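You operate a simulated robot arm through the tools that you are given. There is no shell and no other tool.

You run a simulated robot arm. Do the job below in one go: nothing can be reset, and whatever is moved stays where it is left.

## Task
Tip the sieve's lumps into the stone bowl and grind them fine.
Fine: sieve and pestle back. Set down upright: stone pestle.

It is judged by the outcome, as a careful person would: the job done as asked, and still so three seconds after it is handed in. It fails if anything else is knocked over, pushed out of place, dropped, spilled or broken.

## Robot
A 6-joint arm with a three-finger gripper, fixed in place. Base frame: the origin is at the foot of the arm, x ahead of it, y to its left, z up. Readings come in m, degrees, newtons and seconds.
Its first joint turns from -166.0 to 166.0 degrees. Payload 4.89 kg.
The tool frame sits at the grasp point between the pads (the TCP): z along the fingers, y along the line on which they close. The tips reach 0.03 m beyond it. Largest opening 0.164 m; the body of the gripper starts 0.125 m behind the TCP.
Orientation is told as [roll, pitch, yaw] about the base's x, y, z axes, in that order, counted from this pose: with the fingers straight down and closing along the base's y, the tool's x points along the base's -x, its y along +y and its z along -z.

## Interface
- The arm moves only by the tool drive_tool. Its argument "rows" is one flat list of numbers, 7 for each row, row after row: the gripper command, from -1 (shut) to 1 (fully open), values between in proportion, then the shift along the tool's x, y, z in m, then the turn, a rotation vector about the tool's x, y, z in degrees. In form: [fingers, x, y, z, wx, wy, wz, fingers, x, y, z, wx, wy, wz, ...]. A call has 1 to 20 rows; each row shifts and turns the commanded pose from where the row before left it, along the tool's axes as they then stand. Rows are played at 5 a second. More than 0.05 m and 8.6 degrees between two rows, or a gripper value outside its range, and nothing of the call is played. Where a pose cannot be reached the arm comes as near as it can. A force on the tool above 40 N (or 10 N above the force at the start of the call, whichever is more), or a blocked arm, ends the call early, and 0.2 s more pass. Each finger travels about 0.108 m/s and halts on what it meets, pressing with about 35 N; the grip force reading is that of the motor and also rises with nothing between the fingers. The clock runs only during rows and for 0.2 s after the last one: add rows that do not move to give the fingers time. It gives the time, the measured TCP pose, the force on the tool (base axes), the opening and the grip force at its end, in the units of the frame above (readings bear some noise), with the torque about the TCP (base axes, N m) and any sound that the robot's microphone picked up.
- Cameras (640 x 400 px; columns grow to the right, rows downward): "scene" is fixed at [0.0494, 0.5017, 1.5165]; the picture's right is [-0.83, -0.56, 0.00], its down [-0.18, 0.27, -0.95] and it looks along [0.53, -0.78, -0.32] (base axes); focal length 351 px, centre (320, 200). "wrist" rides on the gripper at [0.076, -0.002, -0.152] in the tool frame; the picture's right is [0.02, 1.00, 0.00], its down [-0.88, 0.02, -0.47] and it looks along [-0.47, 0.01, 0.88] (tool axes); focal length 247 px, centre (320, 200). There is no depth. A picture from a camera that has moved, and an enlarged one, comes with that camera's place and axes in the base frame and with its lens.
- camera(camera): a new picture of that camera. The clock stands still meanwhile.
- lift_body(by): slides the trunk up (or, below 0, down) by that many m; the arm rides with it, the base frame stays. It gives what a move gives, with no picture.
- inspect(camera, box): a new picture of the part [left, top, right, bottom] of that camera's present view, enlarged. The clock stands still meanwhile.
- close_job(): hands the job in; it is judged then, once.

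Places have to be worked out from the pictures, the camera data and where the tool is seen. Open the gripper and draw the arm clear of the work before you hand the job in, unless the task says otherwise.

The tools are called after ">>>" by a JSON object that holds its "fn" and its "kwargs". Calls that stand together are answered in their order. drive_tool: Moves the arm, as the interface text tells. Its arguments: {"type":"object","properties":{"rows":{"type":"array","items":{"type":"number"}}},"required":["rows"]} The other tools are called the same way: lift_body (by) slides the trunk up or down; camera (camera) takes a picture; inspect (camera, box) takes an enlarged picture of a part of a camera's view; close_job () hands the job in.

At the start:

```text
time: 0.0
position: [0.5969, -0.2561, 1.2352]
tcp_rot: [0.0, 0.0, -0.1]
ft_force: [1.1, 0.4, -0.3]
torque: [0.0, -0.03, -0.03]
opening: 0.1639
finger_force: 0.0
trunk travel left (down, up): [-0.2, 0.19]
```

scene: 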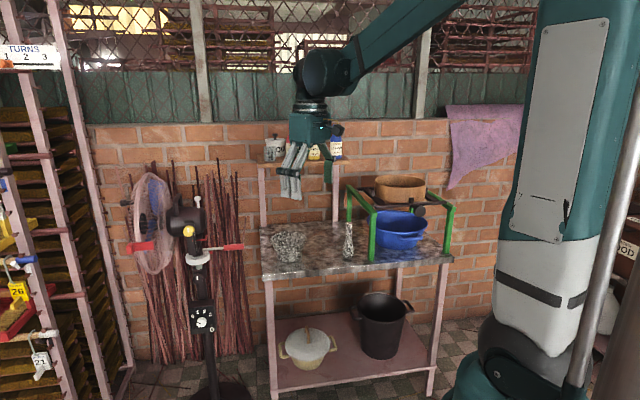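
wrist: 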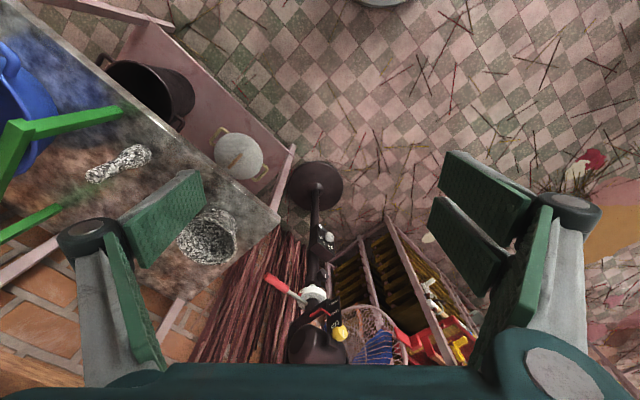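

I start by looking closer at the table, the bowl, the pestle and the rack that seems to carry the sieve.

>>> {"fn": "inspect", "kwargs": {"camera": "scene", "box": [240, 120, 480, 270]}}

>>> {"fn": "inspect", "kwargs": {"camera": "scene", "box": [330, 160, 460, 270]}}

>>> {"fn": "inspect", "kwargs": {"camera": "wrist", "box": [0, 40, 320, 320]}}

>>> {"fn": "inspect", "kwargs": {"camera": "scene", "box": [0, 0, 240, 400]}}

```text
2.67 times, centred on (360, 195) of scene
camera zoom: at [0.0494, 0.5017, 1.5165], right [-0.83, -0.56, 0.0], down [-0.18, 0.27, -0.95], along [0.53, -0.78, -0.32], focal length 936 px, centre (213, 213)
```

zoom: 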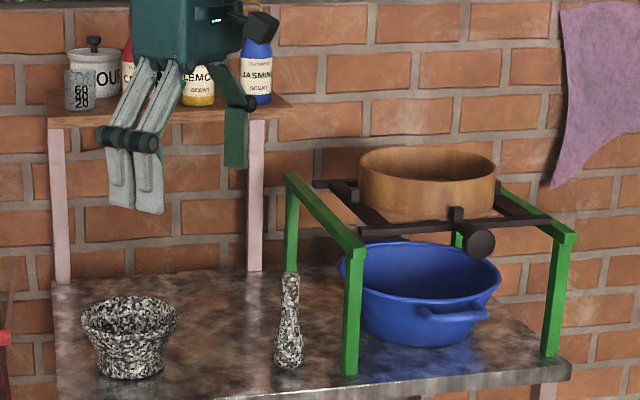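

```text
3.64 times, centred on (395, 215) of scene
camera zoom: at [0.0494, 0.5017, 1.5165], right [-0.83, -0.56, 0.0], down [-0.18, 0.27, -0.95], along [0.53, -0.78, -0.32], focal length 1276 px, centre (47, 146)
```

zoom: 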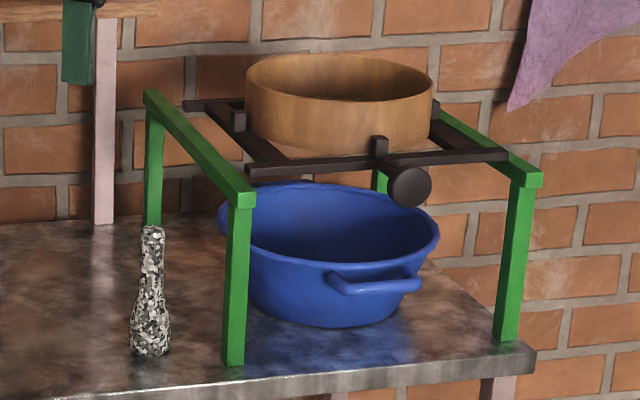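

```text
1.43 times, centred on (160, 180) of wrist
camera zoom: at [0.5196, -0.2582, 1.3858], right [-0.02, 1.0, 0.0], down [0.88, 0.02, 0.47], along [0.47, 0.01, -0.88], focal length 353 px, centre (549, 229)
```

zoom: 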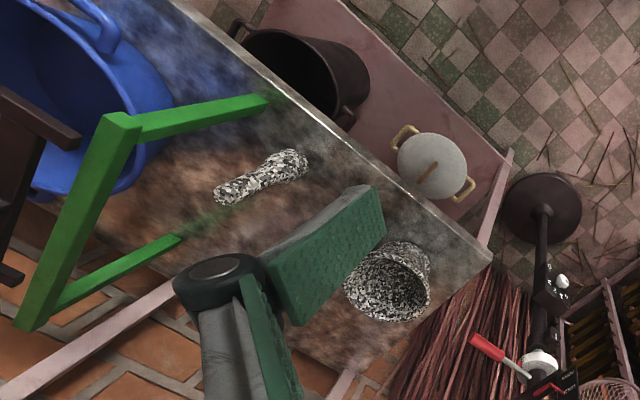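

```text
1.00 times, centred on (120, 200) of scene (not enlarged: the box is as wide or as high as the picture)
camera zoom: at [0.0494, 0.5017, 1.5165], right [-0.83, -0.56, 0.0], down [-0.18, 0.27, -0.95], along [0.53, -0.78, -0.32], focal length 351 px, centre (520, 200)
```

zoom: 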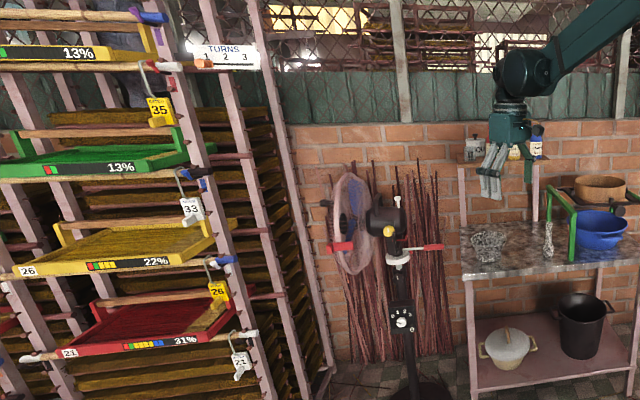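

The sieve (wooden ring) sits on a dark frame over the blue basin, with something like a handle end facing the robot; table seems to be around z≈0.81. I zoom in more before moving.

>>> {"fn": "inspect", "kwargs": {"camera": "scene", "box": [360, 165, 440, 215]}}

>>> {"fn": "inspect", "kwargs": {"camera": "scene", "box": [264, 215, 360, 275]}}

>>> {"fn": "inspect", "kwargs": {"camera": "scene", "box": [250, 120, 350, 200]}}

```text
8.00 times, centred on (400, 190) of scene
camera zoom: at [0.0494, 0.5017, 1.5165], right [-0.83, -0.56, 0.0], down [-0.18, 0.27, -0.95], along [0.53, -0.78, -0.32], focal length 2807 px, centre (-320, 280)
```

zoom: 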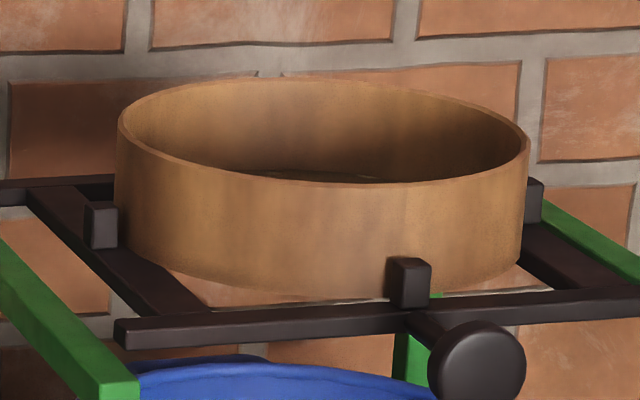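

```text
6.67 times, centred on (312, 245) of scene
camera zoom: at [0.0494, 0.5017, 1.5165], right [-0.83, -0.56, 0.0], down [-0.18, 0.27, -0.95], along [0.53, -0.78, -0.32], focal length 2339 px, centre (373, -100)
```

zoom: 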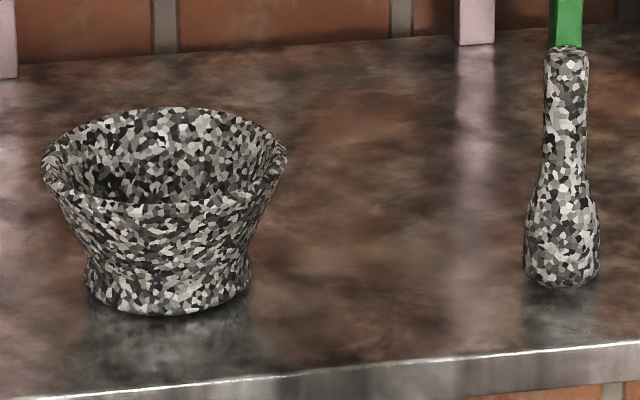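

```text
5.00 times, centred on (300, 160) of scene
camera zoom: at [0.0494, 0.5017, 1.5165], right [-0.83, -0.56, 0.0], down [-0.18, 0.27, -0.95], along [0.53, -0.78, -0.32], focal length 1754 px, centre (420, 400)
```

zoom: 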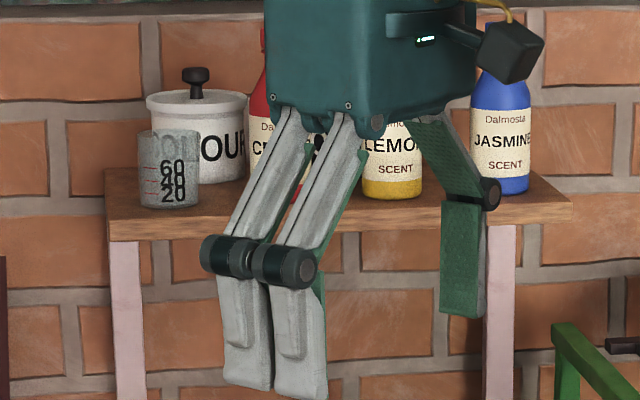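

The sieve rests between posts of a dark sliding carriage; bowl near (0.89,-0.51), pestle near (0.70,-0.68), table top z≈0.81, table faces the robot at about -46°. I turn the tool by 46° so that the wrist camera looks at the table, and slide to a viewing place above its front.

>>> {"fn": "drive_tool", "kwargs": {"rows": [1, 0, 0, 0, 0, 0, 7.7, 1, 0, 0, 0, 0, 0, 7.7, 1, 0, 0, 0, 0, 0, 7.7, 1, 0, 0, 0, 0, 0, 7.7, 1, 0, 0, 0, 0, 0, 7.7, 1, 0, 0, 0, 0, 0, 7.5, 1, 0, -0.04, -0.03, 0, 0, 0, 1, 0, -0.04, -0.03, 0, 0, 0, 1, 0, -0.04, -0.03, 0, 0, 0, 1, 0, -0.04, -0.01, 0, 0, 0, 1, 0, -0.045, 0, 0, 0, 0, 1, 0, -0.045, 0, 0, 0, 0]}}

>>> {"fn": "camera", "kwargs": {"camera": "wrist"}}

>>> {"fn": "camera", "kwargs": {"camera": "scene"}}

```text
time: 2.6
position: [0.4192, -0.4259, 1.3378]
tcp_rot: [0.0, 0.0, -46.0]
ft_force: [1.0, 1.2, 0.0]
torque: [-0.08, 0.11, -0.03]
opening: 0.164
finger_force: 0.1
trunk travel left (down, up): [-0.2, 0.19]
```

```text
taken
camera wrist: at [0.3645, -0.3724, 1.4901], right [0.7, 0.71, 0.0], down [0.63, -0.62, 0.47], along [0.34, -0.33, -0.88], focal length 247 px, centre (320, 200)
```

wrist: 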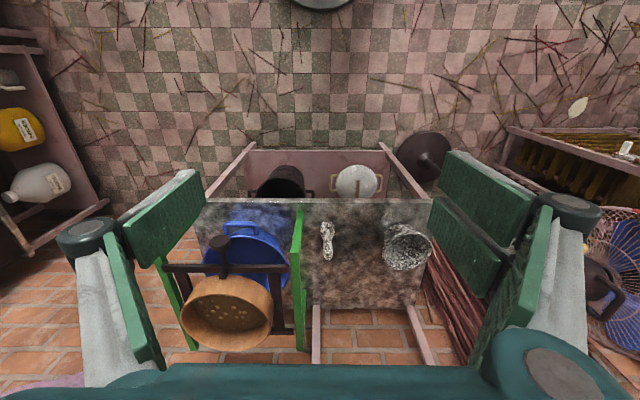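

```text
taken
```

scene: 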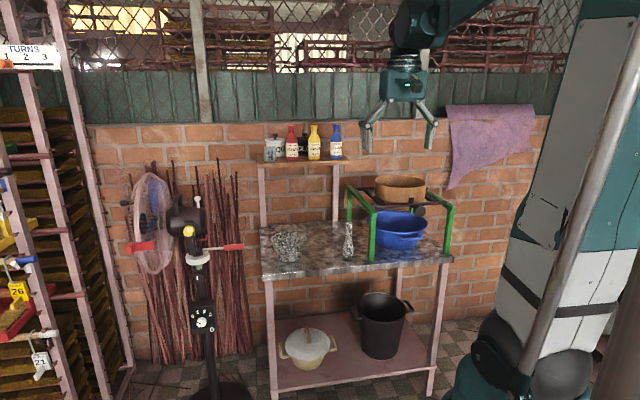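

The wrist view now shows the table squarely: sieve with lumps inside at left, pestle and bowl at right. I zoom in on each.

>>> {"fn": "inspect", "kwargs": {"camera": "wrist", "box": [150, 190, 320, 360]}}

>>> {"fn": "inspect", "kwargs": {"camera": "wrist", "box": [300, 190, 450, 310]}}

>>> {"fn": "inspect", "kwargs": {"camera": "wrist", "box": [170, 260, 300, 360]}}

```text
2.35 times, centred on (235, 275) of wrist
camera zoom: at [0.3645, -0.3724, 1.4901], right [0.7, 0.71, 0.0], down [0.63, -0.62, 0.47], along [0.34, -0.33, -0.88], focal length 581 px, centre (520, 24)
```

zoom: 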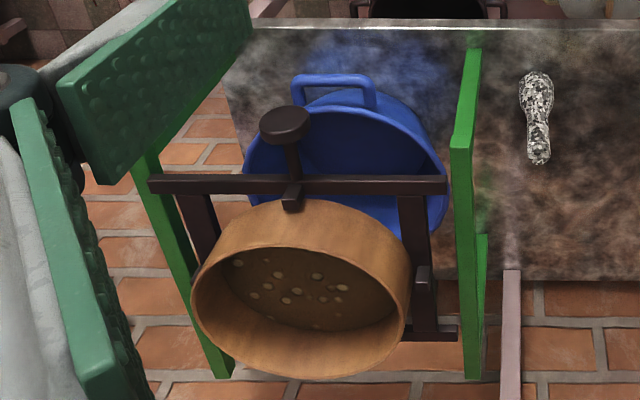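

```text
3.33 times, centred on (375, 250) of wrist
camera zoom: at [0.3645, -0.3724, 1.4901], right [0.7, 0.71, 0.0], down [0.63, -0.62, 0.47], along [0.34, -0.33, -0.88], focal length 823 px, centre (137, 33)
```

zoom: 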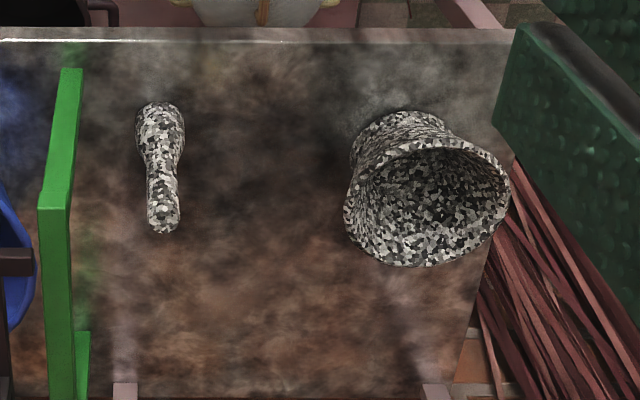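

```text
4.00 times, centred on (235, 310) of wrist
camera zoom: at [0.3645, -0.3724, 1.4901], right [0.7, 0.71, 0.0], down [0.63, -0.62, 0.47], along [0.34, -0.33, -0.88], focal length 988 px, centre (660, -240)
```

zoom: 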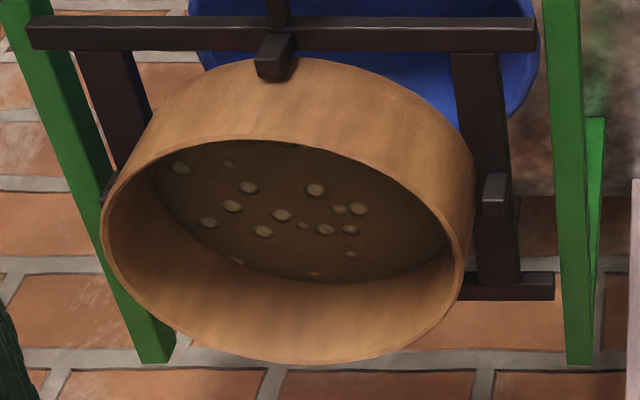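

From both cameras I place the sieve rim centre near (0.60,-0.94), rim z≈1.09, radius≈0.11; bowl rim centre (0.905,-0.53,0.894); pestle top (0.707,-0.687,0.956). I will grip the sieve wall on its +y side (between posts), so I turn back to yaw 0 and go above that point, staying high.

>>> {"fn": "drive_tool", "kwargs": {"rows": [0, 0, 0, 0, 0, 0, -7.7, 0, 0, 0, 0, 0, 0, -7.7, 0, 0, 0, 0, 0, 0, -7.7, 0, 0, 0, 0, 0, 0, -7.7, 0, 0, 0, 0, 0, 0, -7.7, 0, 0, 0, 0, 0, 0, -7.5, 0, -0.02, -0.04, 0.005, 0, 0, 0, 0, -0.02, -0.04, 0.005, 0, 0, 0, 0, -0.02, -0.04, 0.005, 0, 0, 0, 0, -0.02, -0.04, 0.005, 0, 0, 0, 0, -0.02, -0.04, 0.005, 0, 0, 0, 0, -0.02, -0.04, 0.005, 0, 0, 0, 0, -0.02, -0.04, 0.005, 0, 0, 0]}}

>>> {"fn": "camera", "kwargs": {"camera": "wrist"}}

>>> {"fn": "camera", "kwargs": {"camera": "scene"}}

```text
time: 5.4
position: [0.5622, -0.7109, 1.2986]
tcp_rot: [0.0, 0.0, 0.0]
ft_force: [-0.6, 1.1, 1.5]
torque: [-0.22, -0.12, 0.02]
opening: 0.0816
finger_force: 0.0
trunk travel left (down, up): [-0.2, 0.19]
```

```text
taken
camera wrist: at [0.4843, -0.7127, 1.4495], right [-0.02, 1.0, 0.0], down [0.88, 0.02, 0.47], along [0.47, 0.01, -0.88], focal length 247 px, centre (320, 200)
```

wrist: 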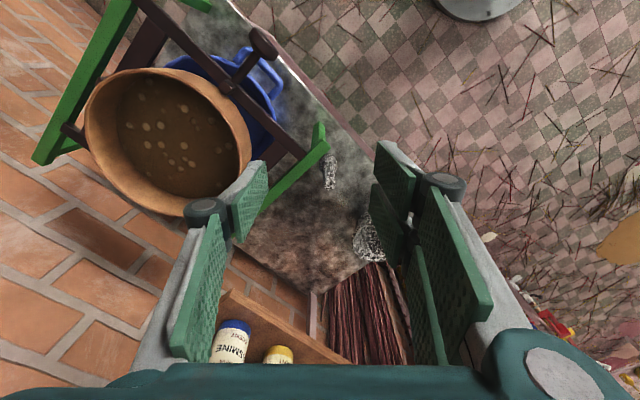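

```text
taken
```

scene: 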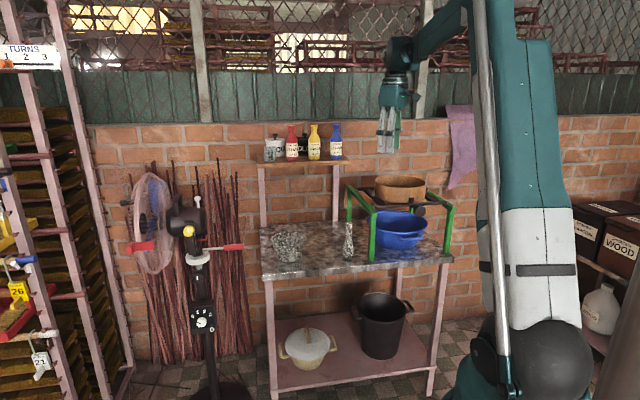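

The arm follows well. I zoom on the sieve from here to measure it from a nearer, steeper view.

>>> {"fn": "inspect", "kwargs": {"camera": "wrist", "box": [60, 20, 300, 230]}}

>>> {"fn": "inspect", "kwargs": {"camera": "wrist", "box": [240, 120, 420, 300]}}

```text
1.90 times, centred on (180, 125) of wrist
camera zoom: at [0.4843, -0.7127, 1.4495], right [-0.02, 1.0, 0.0], down [0.88, 0.02, 0.47], along [0.47, 0.01, -0.88], focal length 470 px, centre (587, 343)
```

zoom: 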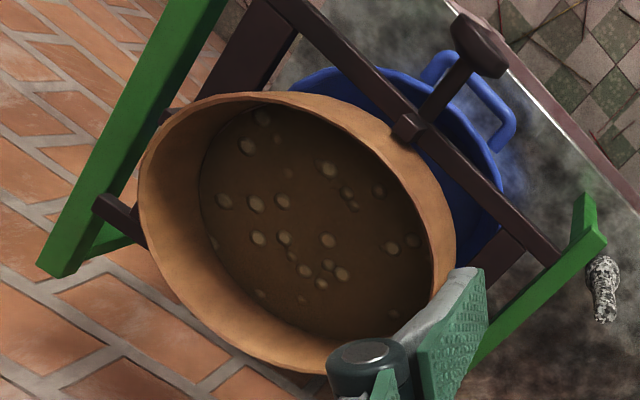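

```text
2.22 times, centred on (330, 210) of wrist
camera zoom: at [0.4843, -0.7127, 1.4495], right [-0.02, 1.0, 0.0], down [0.88, 0.02, 0.47], along [0.47, 0.01, -0.88], focal length 549 px, centre (298, 178)
```

zoom: 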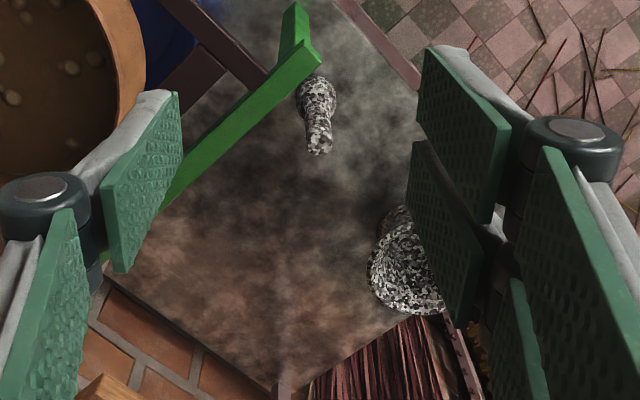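

The near wall of the sieve should be at about (0.60,-0.82). I go above it with the tips still about 4 cm above the rim to check alignment closely.

>>> {"fn": "drive_tool", "kwargs": {"rows": [0, -0.012, -0.036, 0, 0, 0, 0, 0, -0.012, -0.036, 0, 0, 0, 0, 0, -0.013, -0.037, 0, 0, 0, 0, 0, 0, 0, 0.045, 0, 0, 0, 0, 0, 0, 0.045, 0, 0, 0, 0, 0, 0, 0.045, 0, 0, 0, 0, 0, 0, 0, 0, 0, 0]}}

>>> {"fn": "camera", "kwargs": {"camera": "wrist"}}

>>> {"fn": "inspect", "kwargs": {"camera": "scene", "box": [350, 130, 450, 220]}}

```text
time: 7.0
position: [0.5941, -0.8228, 1.1632]
tcp_rot: [0.0, 0.0, 0.0]
ft_force: [0.0, -0.7, 0.2]
torque: [0.03, 0.04, -0.02]
opening: 0.0821
finger_force: 0.0
trunk travel left (down, up): [-0.2, 0.19]
```

```text
taken
camera wrist: at [0.5167, -0.825, 1.3142], right [-0.02, 1.0, 0.0], down [0.88, 0.02, 0.47], along [0.47, 0.01, -0.88], focal length 247 px, centre (320, 200)
```

wrist: 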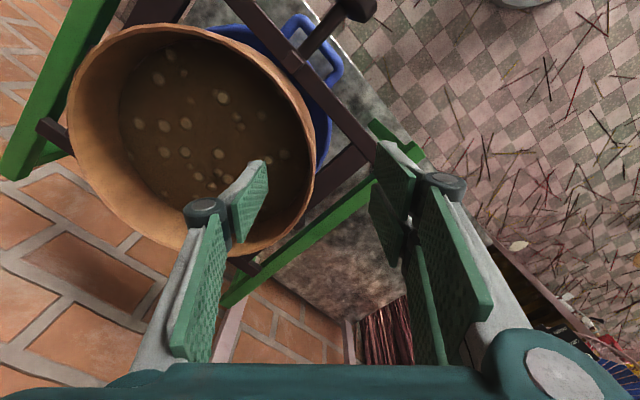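

```text
4.44 times, centred on (400, 175) of scene
camera zoom: at [0.0494, 0.5017, 1.5165], right [-0.83, -0.56, 0.0], down [-0.18, 0.27, -0.95], along [0.53, -0.78, -0.32], focal length 1559 px, centre (-36, 311)
```

zoom: 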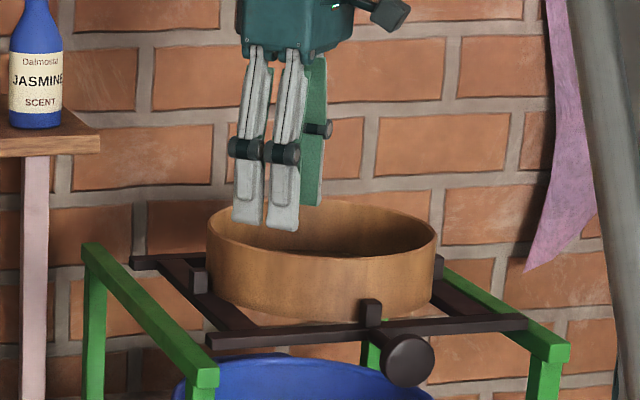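

The gripper is above the wall. I zoom in to measure the exact offset of the wall between the fingers.

>>> {"fn": "inspect", "kwargs": {"camera": "wrist", "box": [220, 60, 420, 260]}}

>>> {"fn": "inspect", "kwargs": {"camera": "wrist", "box": [40, 0, 360, 260]}}

```text
2.00 times, centred on (320, 160) of wrist
camera zoom: at [0.5167, -0.825, 1.3142], right [-0.02, 1.0, 0.0], down [0.88, 0.02, 0.47], along [0.47, 0.01, -0.88], focal length 494 px, centre (320, 280)
```

zoom: 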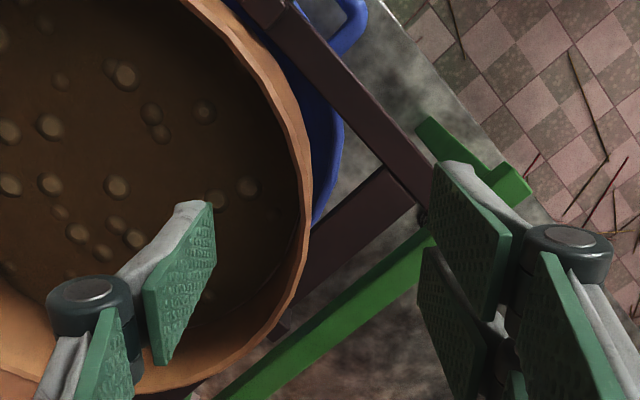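

```text
1.54 times, centred on (200, 130) of wrist
camera zoom: at [0.5167, -0.825, 1.3142], right [-0.02, 1.0, 0.0], down [0.88, 0.02, 0.47], along [0.47, 0.01, -0.88], focal length 380 px, centre (505, 308)
```

zoom: 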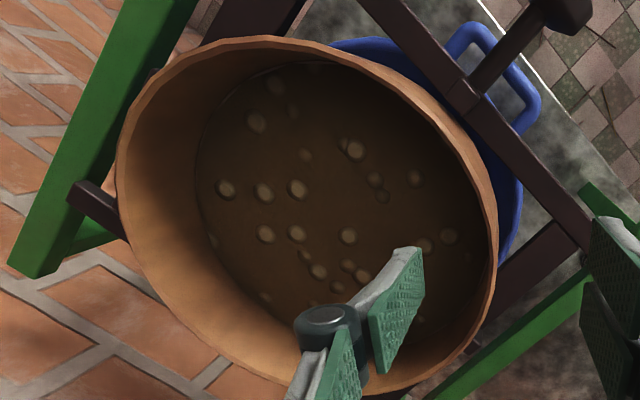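

Wall outer face is at y≈-0.828 with the rim at z≈1.09. I shift 8 mm in -y and lower until the tips are about 3 cm below the rim.

>>> {"fn": "drive_tool", "kwargs": {"rows": [0, -0.006, -0.0075, 0, 0, 0, 0, 0, 0, 0, 0.025, 0, 0, 0, 0, 0, 0, 0.025, 0, 0, 0, 0, 0, 0, 0.013, 0, 0, 0, 0, 0, 0, 0.01, 0, 0, 0, 0, 0, 0, 0, 0, 0, 0]}}

>>> {"fn": "camera", "kwargs": {"camera": "wrist"}}

>>> {"fn": "inspect", "kwargs": {"camera": "scene", "box": [360, 150, 440, 210]}}

```text
time: 8.4
position: [0.6005, -0.8254, 1.0908]
tcp_rot: [0.0, 0.0, -0.1]
ft_force: [0.4, -0.2, 0.6]
torque: [0.01, -0.03, 0.01]
opening: 0.0817
finger_force: 0.0
trunk travel left (down, up): [-0.2, 0.19]
```

```text
taken
camera wrist: at [0.5222, -0.8277, 1.2421], right [-0.02, 1.0, 0.0], down [0.88, 0.02, 0.47], along [0.47, 0.01, -0.88], focal length 247 px, centre (320, 200)
```

wrist: 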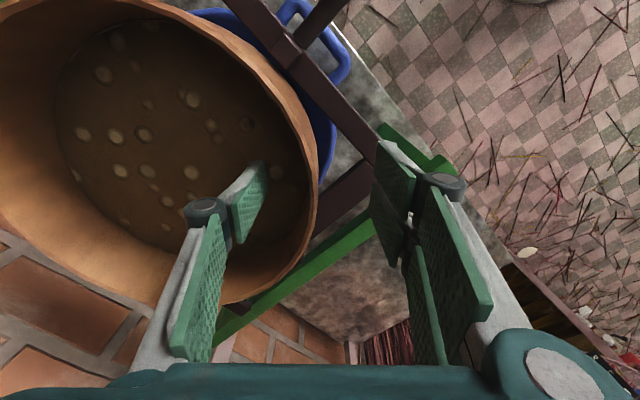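

```text
6.67 times, centred on (400, 180) of scene
camera zoom: at [0.0494, 0.5017, 1.5165], right [-0.83, -0.56, 0.0], down [-0.18, 0.27, -0.95], along [0.53, -0.78, -0.32], focal length 2339 px, centre (-213, 333)
```

zoom: 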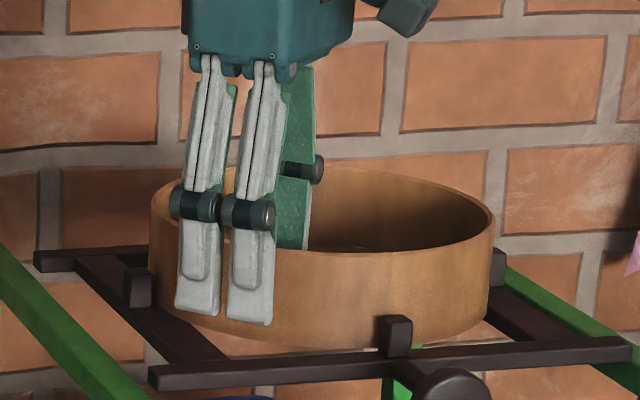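

The wall is still ~5 mm toward -y of the grip centre, so I shift by that and then close in steps.

>>> {"fn": "drive_tool", "kwargs": {"rows": [0, 0, -0.005, 0, 0, 0, 0, -0.4, 0, 0, 0, 0, 0, 0, -0.7, 0, 0, 0, 0, 0, 0, -0.7, 0, 0, 0, 0, 0, 0]}}

>>> {"fn": "inspect", "kwargs": {"camera": "wrist", "box": [220, 90, 420, 290]}}

```text
time: 9.4
position: [0.599, -0.8307, 1.09]
tcp_rot: [0.0, 0.1, 0.1]
ft_force: [0.5, 0.6, -0.4]
torque: [-0.03, 0.03, -0.01]
opening: 0.025
finger_force: 0.0
trunk travel left (down, up): [-0.2, 0.19]
```

```text
2.00 times, centred on (320, 190) of wrist
camera zoom: at [0.5222, -0.8335, 1.242], right [-0.02, 1.0, 0.0], down [0.88, 0.02, 0.47], along [0.47, 0.01, -0.88], focal length 494 px, centre (320, 220)
```

zoom: 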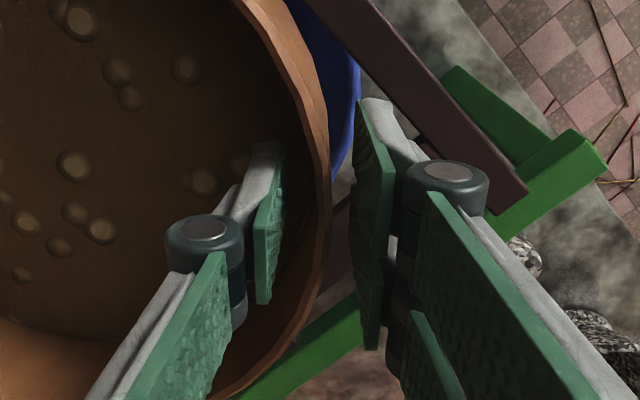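

The wall stands between the pads without contact at 25 mm opening. I close the grip.

>>> {"fn": "drive_tool", "kwargs": {"rows": [-0.85, 0, 0, 0, 0, 0, 0, -1, 0, 0, 0, 0, 0, 0, -1, 0, 0, 0, 0, 0, 0, -1, 0, 0, 0, 0, 0, 0]}}

>>> {"fn": "inspect", "kwargs": {"camera": "wrist", "box": [220, 90, 420, 290]}}

>>> {"fn": "inspect", "kwargs": {"camera": "scene", "box": [360, 150, 440, 210]}}

```text
time: 10.4
position: [0.5972, -0.8323, 1.0897]
tcp_rot: [-0.1, 0.0, 0.0]
ft_force: [-12.0, -12.1, 0.7]
torque: [-0.37, 0.75, -1.27]
opening: 0.0059
finger_force: 35.0
trunk travel left (down, up): [-0.2, 0.19]
```

```text
2.00 times, centred on (320, 190) of wrist
camera zoom: at [0.521, -0.8345, 1.2418], right [-0.02, 1.0, 0.0], down [0.88, 0.02, 0.47], along [0.47, 0.01, -0.88], focal length 494 px, centre (320, 220)
```

zoom: 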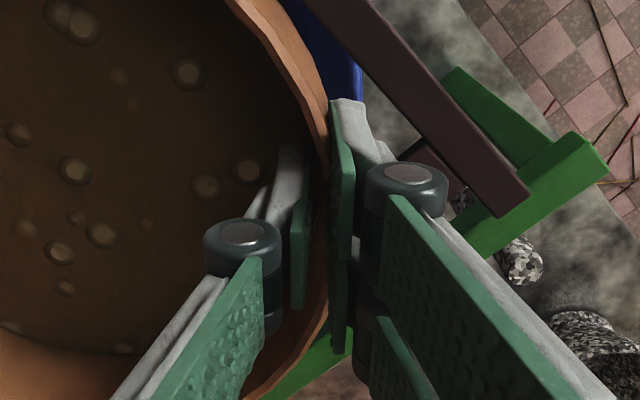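

```text
6.67 times, centred on (400, 180) of scene
camera zoom: at [0.0494, 0.5017, 1.5165], right [-0.83, -0.56, 0.0], down [-0.18, 0.27, -0.95], along [0.53, -0.78, -0.32], focal length 2339 px, centre (-213, 333)
```

zoom: 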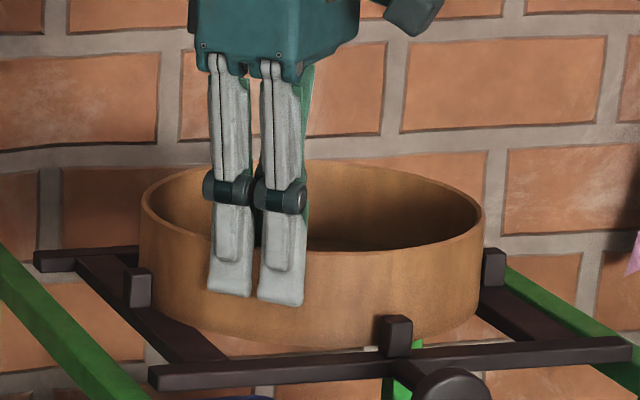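

The ring was pulled a few mm against the side post (force -12,-12 N). I relieve that by moving ~5 mm away from the post before lifting.

>>> {"fn": "drive_tool", "kwargs": {"rows": [-1, 0.002, -0.002, 0, 0, 0, 0, -1, 0.002, -0.002, 0, 0, 0, 0, -1, 0, 0, 0, 0, 0, 0]}}

>>> {"fn": "inspect", "kwargs": {"camera": "scene", "box": [360, 150, 440, 210]}}

>>> {"fn": "inspect", "kwargs": {"camera": "wrist", "box": [0, 0, 420, 290]}}

```text
time: 11.2
position: [0.5976, -0.8343, 1.0903]
tcp_rot: [0.0, 0.0, 0.0]
ft_force: [0.4, -0.2, -0.1]
torque: [0.02, -0.12, 0.05]
opening: 0.006
finger_force: 34.9
trunk travel left (down, up): [-0.2, 0.19]
```

```text
6.67 times, centred on (400, 180) of scene
camera zoom: at [0.0494, 0.5017, 1.5165], right [-0.83, -0.56, 0.0], down [-0.18, 0.27, -0.95], along [0.53, -0.78, -0.32], focal length 2339 px, centre (-213, 333)
```

zoom: 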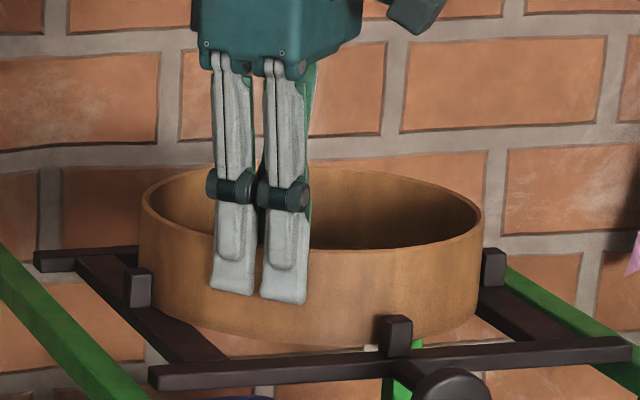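

```text
1.38 times, centred on (210, 145) of wrist
camera zoom: at [0.52, -0.8367, 1.2425], right [-0.02, 1.0, 0.0], down [0.88, 0.02, 0.47], along [0.47, 0.01, -0.88], focal length 341 px, centre (472, 276)
```

zoom: 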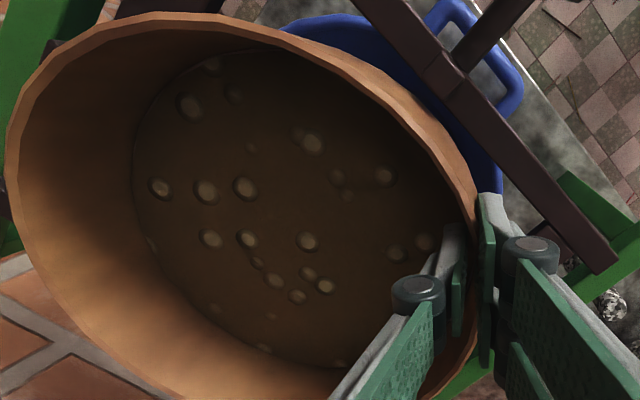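

Force is gone. I shift 3 mm more toward the middle between the posts, then lift slowly by 2 cm and check.

>>> {"fn": "drive_tool", "kwargs": {"rows": [-1, 0.002, -0.002, 0, 0, 0, 0, -1, 0, 0, -0.005, 0, 0, 0, -1, 0, 0, -0.005, 0, 0, 0, -1, 0, 0, -0.01, 0, 0, 0, -1, 0, 0, 0, 0, 0, 0]}}

>>> {"fn": "inspect", "kwargs": {"camera": "scene", "box": [360, 150, 440, 210]}}

>>> {"fn": "inspect", "kwargs": {"camera": "wrist", "box": [0, 0, 420, 290]}}

```text
time: 12.4
position: [0.5926, -0.8374, 1.111]
tcp_rot: [0.0, 0.0, -0.1]
ft_force: [0.8, 0.4, -2.8]
torque: [0.26, 0.02, 0.01]
opening: 0.006
finger_force: 35.3
trunk travel left (down, up): [-0.2, 0.19]
```

```text
6.67 times, centred on (400, 180) of scene
camera zoom: at [0.0494, 0.5017, 1.5165], right [-0.83, -0.56, 0.0], down [-0.18, 0.27, -0.95], along [0.53, -0.78, -0.32], focal length 2339 px, centre (-213, 333)
```

zoom: 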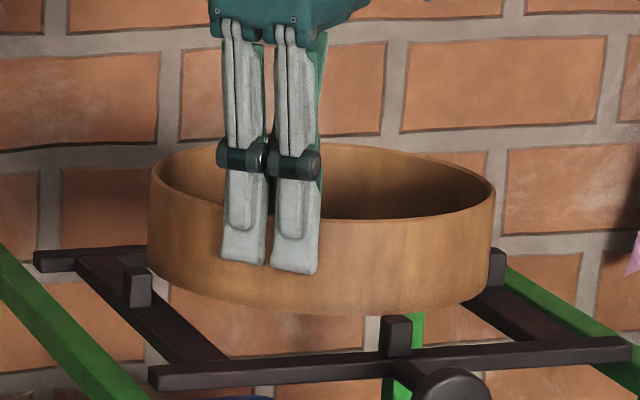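

```text
1.38 times, centred on (210, 145) of wrist
camera zoom: at [0.5161, -0.8405, 1.2621], right [-0.02, 1.0, 0.0], down [0.88, 0.02, 0.47], along [0.47, 0.01, -0.88], focal length 341 px, centre (472, 276)
```

zoom: 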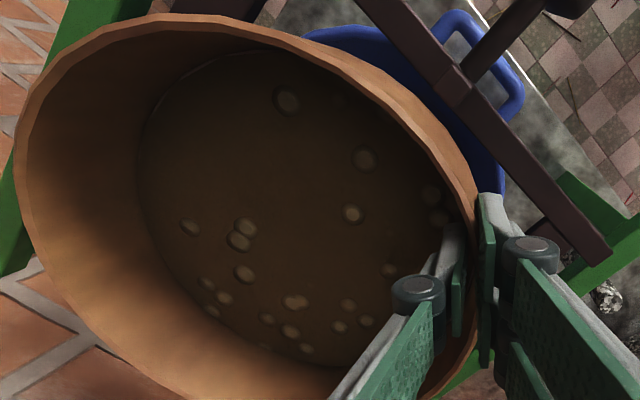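

The sieve is held (2.8 N) and lifted clear; the lumps roll freely, so I keep it level. I lift it to about z=1.26 and carry it in +y toward the bowl at moderate speed.

>>> {"fn": "drive_tool", "kwargs": {"rows": [-1, 0, 0, -0.015, 0, 0, 0, -1, 0, 0, -0.03, 0, 0, 0, -1, 0, 0, -0.03, 0, 0, 0, -1, 0, 0, -0.03, 0, 0, 0, -1, 0, 0, -0.03, 0, 0, 0, -1, 0, 0, -0.015, 0, 0, 0, -1, 0, 0.015, 0, 0, 0, 0, -1, 0, 0.03, 0, 0, 0, 0, -1, -0.005, 0.035, 0, 0, 0, 0, -1, -0.01, 0.035, 0, 0, 0, 0, -1, -0.01, 0.035, 0, 0, 0, 0, -1, -0.01, 0.035, 0, 0, 0, 0, -1, -0.015, 0.035, 0, 0, 0, 0, -1, -0.015, 0.035, 0, 0, 0, 0, -1, -0.015, 0.035, 0, 0, 0, 0, -1, -0.015, 0.035, 0, 0, 0, 0, -1, -0.01, 0.025, 0, 0, 0, 0, -1, -0.005, 0.01, 0, 0, 0, 0, -1, 0, 0, 0, 0, 0, 0]}}

>>> {"fn": "camera", "kwargs": {"camera": "wrist"}}

>>> {"fn": "camera", "kwargs": {"camera": "scene"}}

```text
time: 16.4
position: [0.7063, -0.4782, 1.2648]
tcp_rot: [0.1, 0.0, 0.0]
ft_force: [1.0, 0.1, -2.6]
torque: [0.21, 0.04, 0.04]
opening: 0.0059
finger_force: 35.1
trunk travel left (down, up): [-0.2, 0.19]
```

```text
taken
camera wrist: at [0.6285, -0.4803, 1.416], right [-0.02, 1.0, 0.0], down [0.88, 0.02, 0.47], along [0.47, 0.01, -0.88], focal length 247 px, centre (320, 200)
```

wrist: 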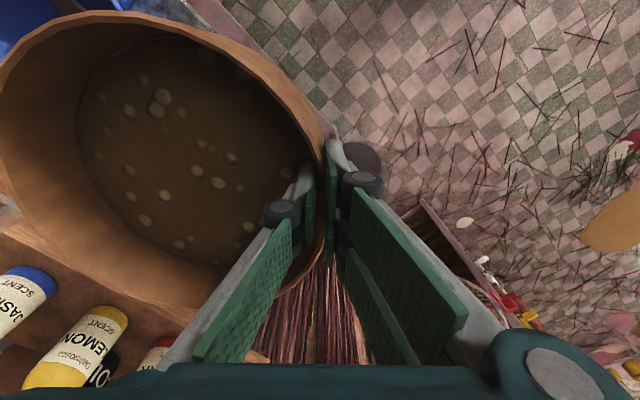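

```text
taken
```

scene: 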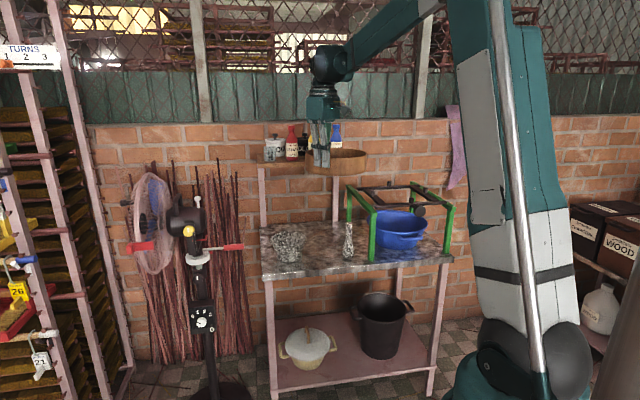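

The sieve stays level and full; bowl centre is about (0.903,-0.531), rim z≈0.895. Now I begin tipping about the closing axis (tool toward +x) by 45° here, where there is free room, and check.

>>> {"fn": "drive_tool", "kwargs": {"rows": [-1, 0, 0.028, 0, 0, 0, 0, -1, 0, 0.028, 0, 0, 0, 0, -1, 0, 0, 0, 0, -2, 0, -1, 0, 0, 0, 0, -4, 0, -1, 0, 0, 0, 0, -4, 0, -1, 0, 0, 0, 0, -5, 0, -1, 0, 0, 0, 0, -5, 0, -1, 0, 0, 0, 0, -5, 0, -1, 0, 0, 0, 0, -5, 0, -1, 0, 0, 0, 0, -5, 0, -1, 0, 0, 0, 0, -5, 0, -1, 0, 0, 0, 0, -5, 0, -1, 0, 0, 0, 0, 0, 0]}}

>>> {"fn": "camera", "kwargs": {"camera": "wrist"}}

>>> {"fn": "camera", "kwargs": {"camera": "scene"}}

```text
time: 19.2
position: [0.7043, -0.4211, 1.2603]
tcp_rot: [0.0, -45.0, 0.0]
ft_force: [0.2, -0.2, -1.7]
torque: [0.21, 0.12, -0.04]
opening: 0.0061
finger_force: 34.5
trunk travel left (down, up): [-0.2, 0.19]
```

```text
taken
camera wrist: at [0.5411, -0.4235, 1.3136], right [-0.02, 1.0, -0.02], down [0.29, 0.02, 0.96], along [0.96, 0.01, -0.29], focal length 247 px, centre (320, 200)
```

wrist: 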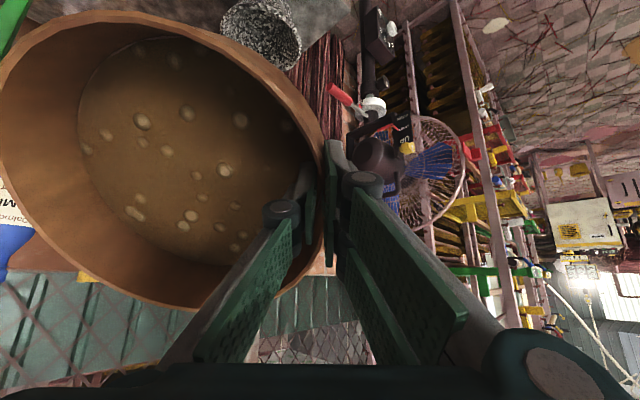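

```text
taken
```

scene: 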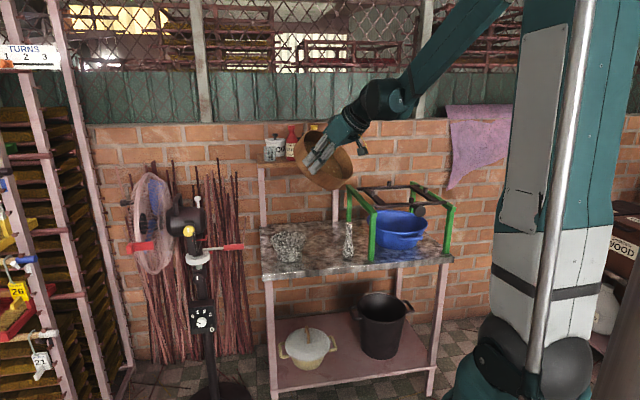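

Tipped by 45° and the lumps stay in the sieve. The bowl is visible above in the wrist view; I zoom to refine its position.

>>> {"fn": "inspect", "kwargs": {"camera": "wrist", "box": [180, 0, 340, 100]}}

>>> {"fn": "inspect", "kwargs": {"camera": "scene", "box": [250, 110, 370, 280]}}

```text
4.00 times, centred on (260, 50) of wrist
camera zoom: at [0.5411, -0.4235, 1.3136], right [-0.02, 1.0, -0.02], down [0.29, 0.02, 0.96], along [0.96, 0.01, -0.29], focal length 988 px, centre (560, 800)
```

zoom: 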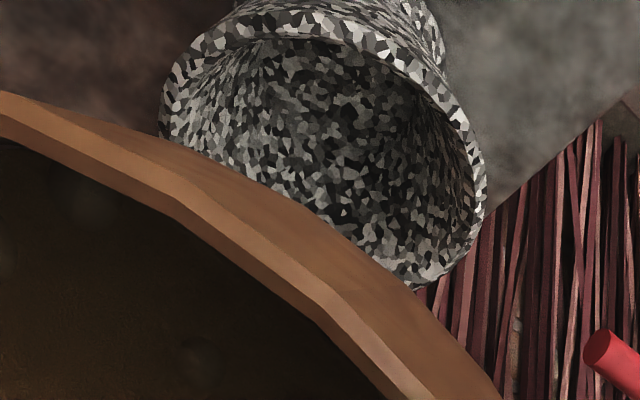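

```text
2.35 times, centred on (310, 195) of scene
camera zoom: at [0.0494, 0.5017, 1.5165], right [-0.83, -0.56, 0.0], down [-0.18, 0.27, -0.95], along [0.53, -0.78, -0.32], focal length 826 px, centre (344, 212)
```

zoom: 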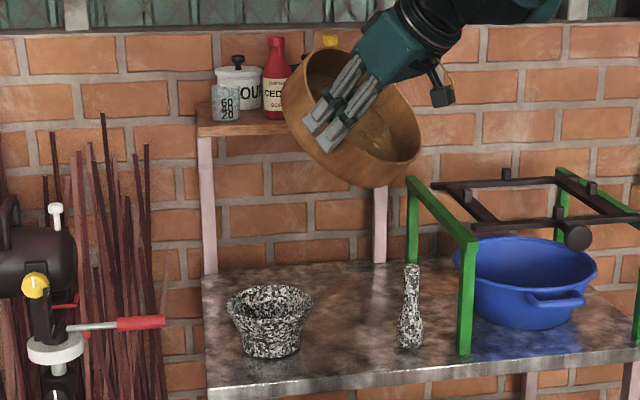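

Bowl centre confirmed near (0.899,-0.533). I move the tilted sieve toward the bowl and lower a bit, then tilt on to 85°.

>>> {"fn": "drive_tool", "kwargs": {"rows": [-1, -0.005, 0, 0.019, 0, 0, 0, -1, -0.0095, 0, 0.037, 0, 0, 0, -1, -0.01, 0, 0.038, 0, 0, 0, -1, -0.01, 0, 0.038, 0, 0, 0, -1, -0.01, 0, 0.038, 0, 0, 0, -1, -0.005, 0, 0.021, 0, 0, 0, -1, 0, 0, 0, 0, -5, 0, -1, 0, 0, 0, 0, -5, 0, -1, 0, 0, 0, 0, -5, 0, -1, 0, 0, 0, 0, -5, 0, -1, 0, 0, 0, 0, -5, 0, -1, 0, 0, 0, 0, -5, 0, -1, 0, 0, 0, 0, 0, 0]}}

>>> {"fn": "camera", "kwargs": {"camera": "wrist"}}

>>> {"fn": "inspect", "kwargs": {"camera": "scene", "box": [230, 110, 390, 280]}}

```text
time: 22.0
position: [0.8747, -0.4215, 1.1607]
tcp_rot: [0.0, -75.0, 0.0]
ft_force: [0.4, -0.5, -3.7]
torque: [0.28, 0.07, -0.02]
opening: 0.006
finger_force: 35.0
trunk travel left (down, up): [-0.2, 0.19]
```

```text
taken
camera wrist: at [0.7067, -0.4226, 1.1256], right [-0.01, 1.0, -0.02], down [-0.23, 0.02, 0.97], along [0.97, 0.01, 0.23], focal length 247 px, centre (320, 200)
```

wrist: 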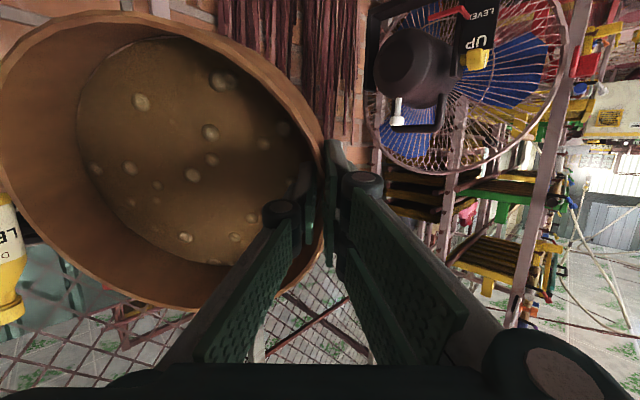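

```text
2.35 times, centred on (310, 195) of scene
camera zoom: at [0.0494, 0.5017, 1.5165], right [-0.83, -0.56, 0.0], down [-0.18, 0.27, -0.95], along [0.53, -0.78, -0.32], focal length 826 px, centre (344, 212)
```

zoom: 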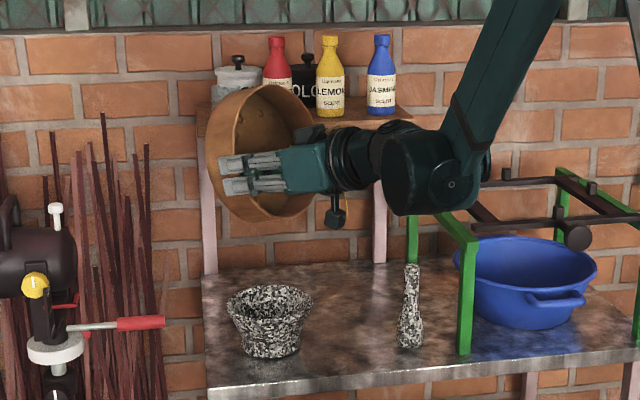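

Lumps are still inside at 75°. I lower the sieve over the bowl by 11 cm and tilt to 95°.

>>> {"fn": "drive_tool", "kwargs": {"rows": [-1, 0.0266, 0, 0.0071, 0, 0, 0, -1, 0.0266, 0, 0.0071, 0, 0, 0, -1, 0.0266, 0, 0.0071, 0, 0, 0, -1, 0.0266, 0, 0.0071, 0, 0, 0, -1, 0, 0, 0, 0, -4, 0, -1, 0, 0, 0, 0, -4, 0, -1, 0, 0, 0, 0, -4, 0, -1, 0, 0, 0, 0, -4, 0, -1, 0, 0, 0, 0, -4, 0, -1, 0, 0, 0, 0, 0, 0]}}

>>> {"fn": "camera", "kwargs": {"camera": "wrist"}}

>>> {"fn": "inspect", "kwargs": {"camera": "scene", "box": [230, 130, 370, 290]}}

```text
time: 24.2
position: [0.875, -0.4203, 1.0496]
tcp_rot: [180.0, -84.9, -179.8]
ft_force: [0.2, 0.7, -2.9]
torque: [0.24, 0.08, 0.02]
opening: 0.0061
finger_force: 35.1
trunk travel left (down, up): [-0.2, 0.19]
```

```text
taken
camera wrist: at [0.7285, -0.4237, 0.9602], right [0.0, 1.0, -0.02], down [-0.55, 0.02, 0.84], along [0.84, 0.01, 0.55], focal length 247 px, centre (320, 200)
```

wrist: 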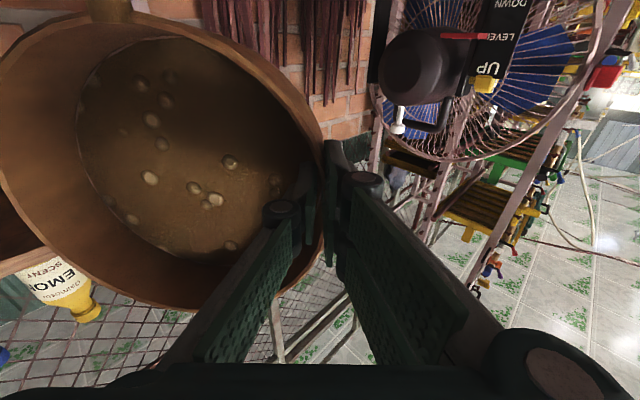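

```text
2.50 times, centred on (300, 210) of scene
camera zoom: at [0.0494, 0.5017, 1.5165], right [-0.83, -0.56, 0.0], down [-0.18, 0.27, -0.95], along [0.53, -0.78, -0.32], focal length 877 px, centre (370, 175)
```

zoom: 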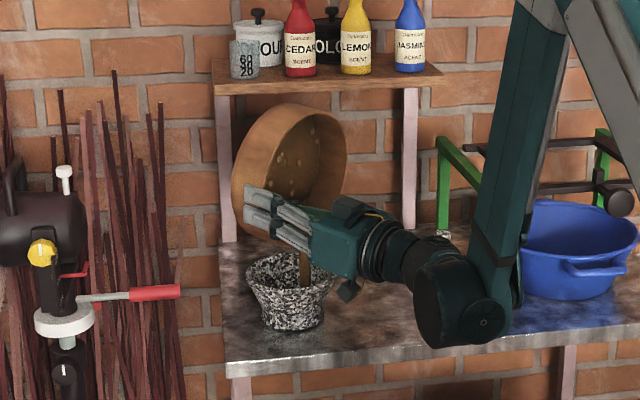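

A brown stream now falls from the sieve into the bowl, so pouring has begun. I tilt further slowly, keeping the lip over the bowl, and check.

>>> {"fn": "inspect", "kwargs": {"camera": "scene", "box": [280, 190, 330, 250]}}

>>> {"fn": "drive_tool", "kwargs": {"rows": [-1, 0, 0, 0, 0, 0, 0, -1, 0, 0, 0, 0, -3, 0, -1, 0, 0, 0, 0, 0, 0, -1, 0, 0, 0, 0, -3, 0, -1, 0, 0, 0, 0, 0, 0]}}

>>> {"fn": "inspect", "kwargs": {"camera": "scene", "box": [270, 150, 350, 250]}}

>>> {"fn": "camera", "kwargs": {"camera": "wrist"}}

```text
6.67 times, centred on (305, 220) of scene
camera zoom: at [0.0494, 0.5017, 1.5165], right [-0.83, -0.56, 0.0], down [-0.18, 0.27, -0.95], along [0.53, -0.78, -0.32], focal length 2339 px, centre (420, 67)
```

zoom: 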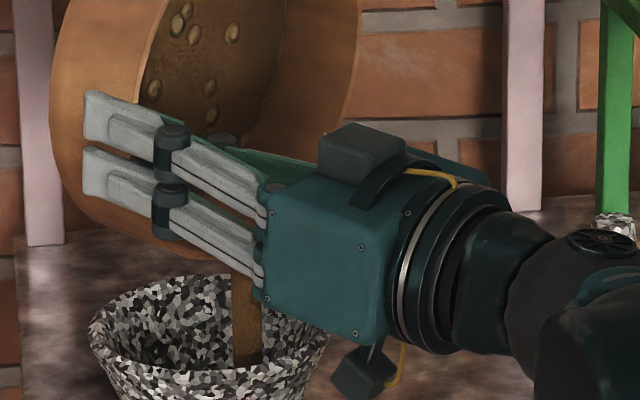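

```text
time: 25.4
position: [0.8744, -0.4218, 1.0504]
tcp_rot: [-180.0, -78.9, -180.0]
ft_force: [0.9, 0.4, -2.1]
torque: [0.17, 0.11, -0.02]
opening: 0.0062
finger_force: 35.3
trunk travel left (down, up): [-0.2, 0.19]
```

```text
4.00 times, centred on (310, 200) of scene
camera zoom: at [0.0494, 0.5017, 1.5165], right [-0.83, -0.56, 0.0], down [-0.18, 0.27, -0.95], along [0.53, -0.78, -0.32], focal length 1403 px, centre (360, 200)
```

zoom: 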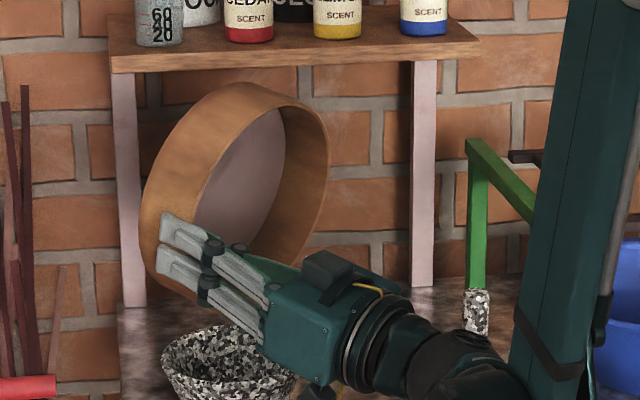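

```text
taken
camera wrist: at [0.7385, -0.4238, 0.9461], right [0.0, 1.0, -0.02], down [-0.63, 0.02, 0.77], along [0.77, 0.01, 0.63], focal length 247 px, centre (320, 200)
```

wrist: 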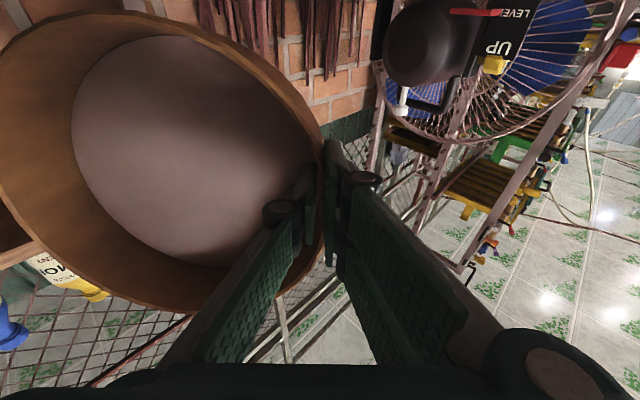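

The sieve is empty now (clean mesh, lighter). I tilt it back and raise it along the same path in reverse.

>>> {"fn": "drive_tool", "kwargs": {"rows": [-1, 0, 0, 0, 0, 0, 0, -1, 0, 0, 0, 0, 0, 0, -1, 0, 0, 0, 0, 6, 0, -1, 0, 0, 0, 0, 5, 0, -1, 0, 0, 0, 0, 5, 0, -1, 0, 0, 0, 0, 5, 0, -1, 0, 0, 0, 0, 5, 0, -1, -0.0266, 0, -0.0071, 0, 0, 0, -1, -0.0266, 0, -0.0071, 0, 0, 0, -1, -0.0266, 0, -0.0071, 0, 0, 0, -1, -0.0266, 0, -0.0071, 0, 0, 0, -1, 0, 0, 0, 0, 6, 0, -1, 0, 0, 0, 0, 6, 0, -1, 0, 0, 0, 0, 6, 0, -1, 0, 0, 0, 0, 6, 0, -1, 0, 0, 0, 0, 6, 0, -1, 0, 0, 0, 0, 0, 0]}}

>>> {"fn": "camera", "kwargs": {"camera": "wrist"}}

>>> {"fn": "inspect", "kwargs": {"camera": "scene", "box": [230, 110, 390, 280]}}

```text
time: 29.0
position: [0.875, -0.4205, 1.1605]
tcp_rot: [0.0, -44.9, 0.0]
ft_force: [-0.3, -0.3, -2.6]
torque: [0.22, 0.07, -0.03]
opening: 0.006
finger_force: 35.0
trunk travel left (down, up): [-0.2, 0.19]
```

```text
taken
camera wrist: at [0.7109, -0.4229, 1.2138], right [-0.02, 1.0, -0.02], down [0.29, 0.02, 0.96], along [0.96, 0.01, -0.29], focal length 247 px, centre (320, 200)
```

wrist: 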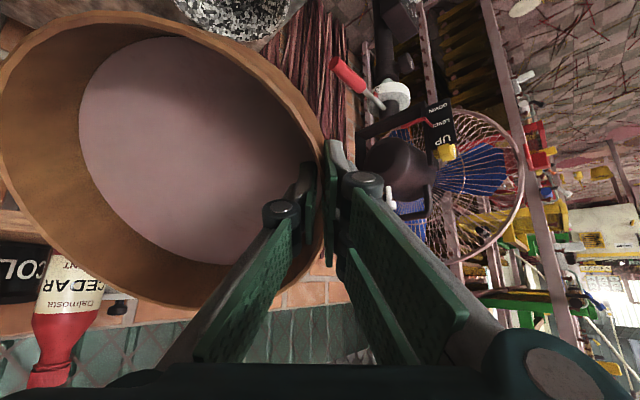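

```text
2.35 times, centred on (310, 195) of scene
camera zoom: at [0.0494, 0.5017, 1.5165], right [-0.83, -0.56, 0.0], down [-0.18, 0.27, -0.95], along [0.53, -0.78, -0.32], focal length 826 px, centre (344, 212)
```

zoom: 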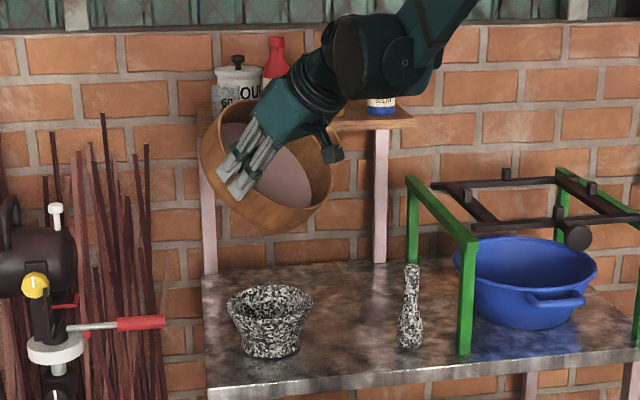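

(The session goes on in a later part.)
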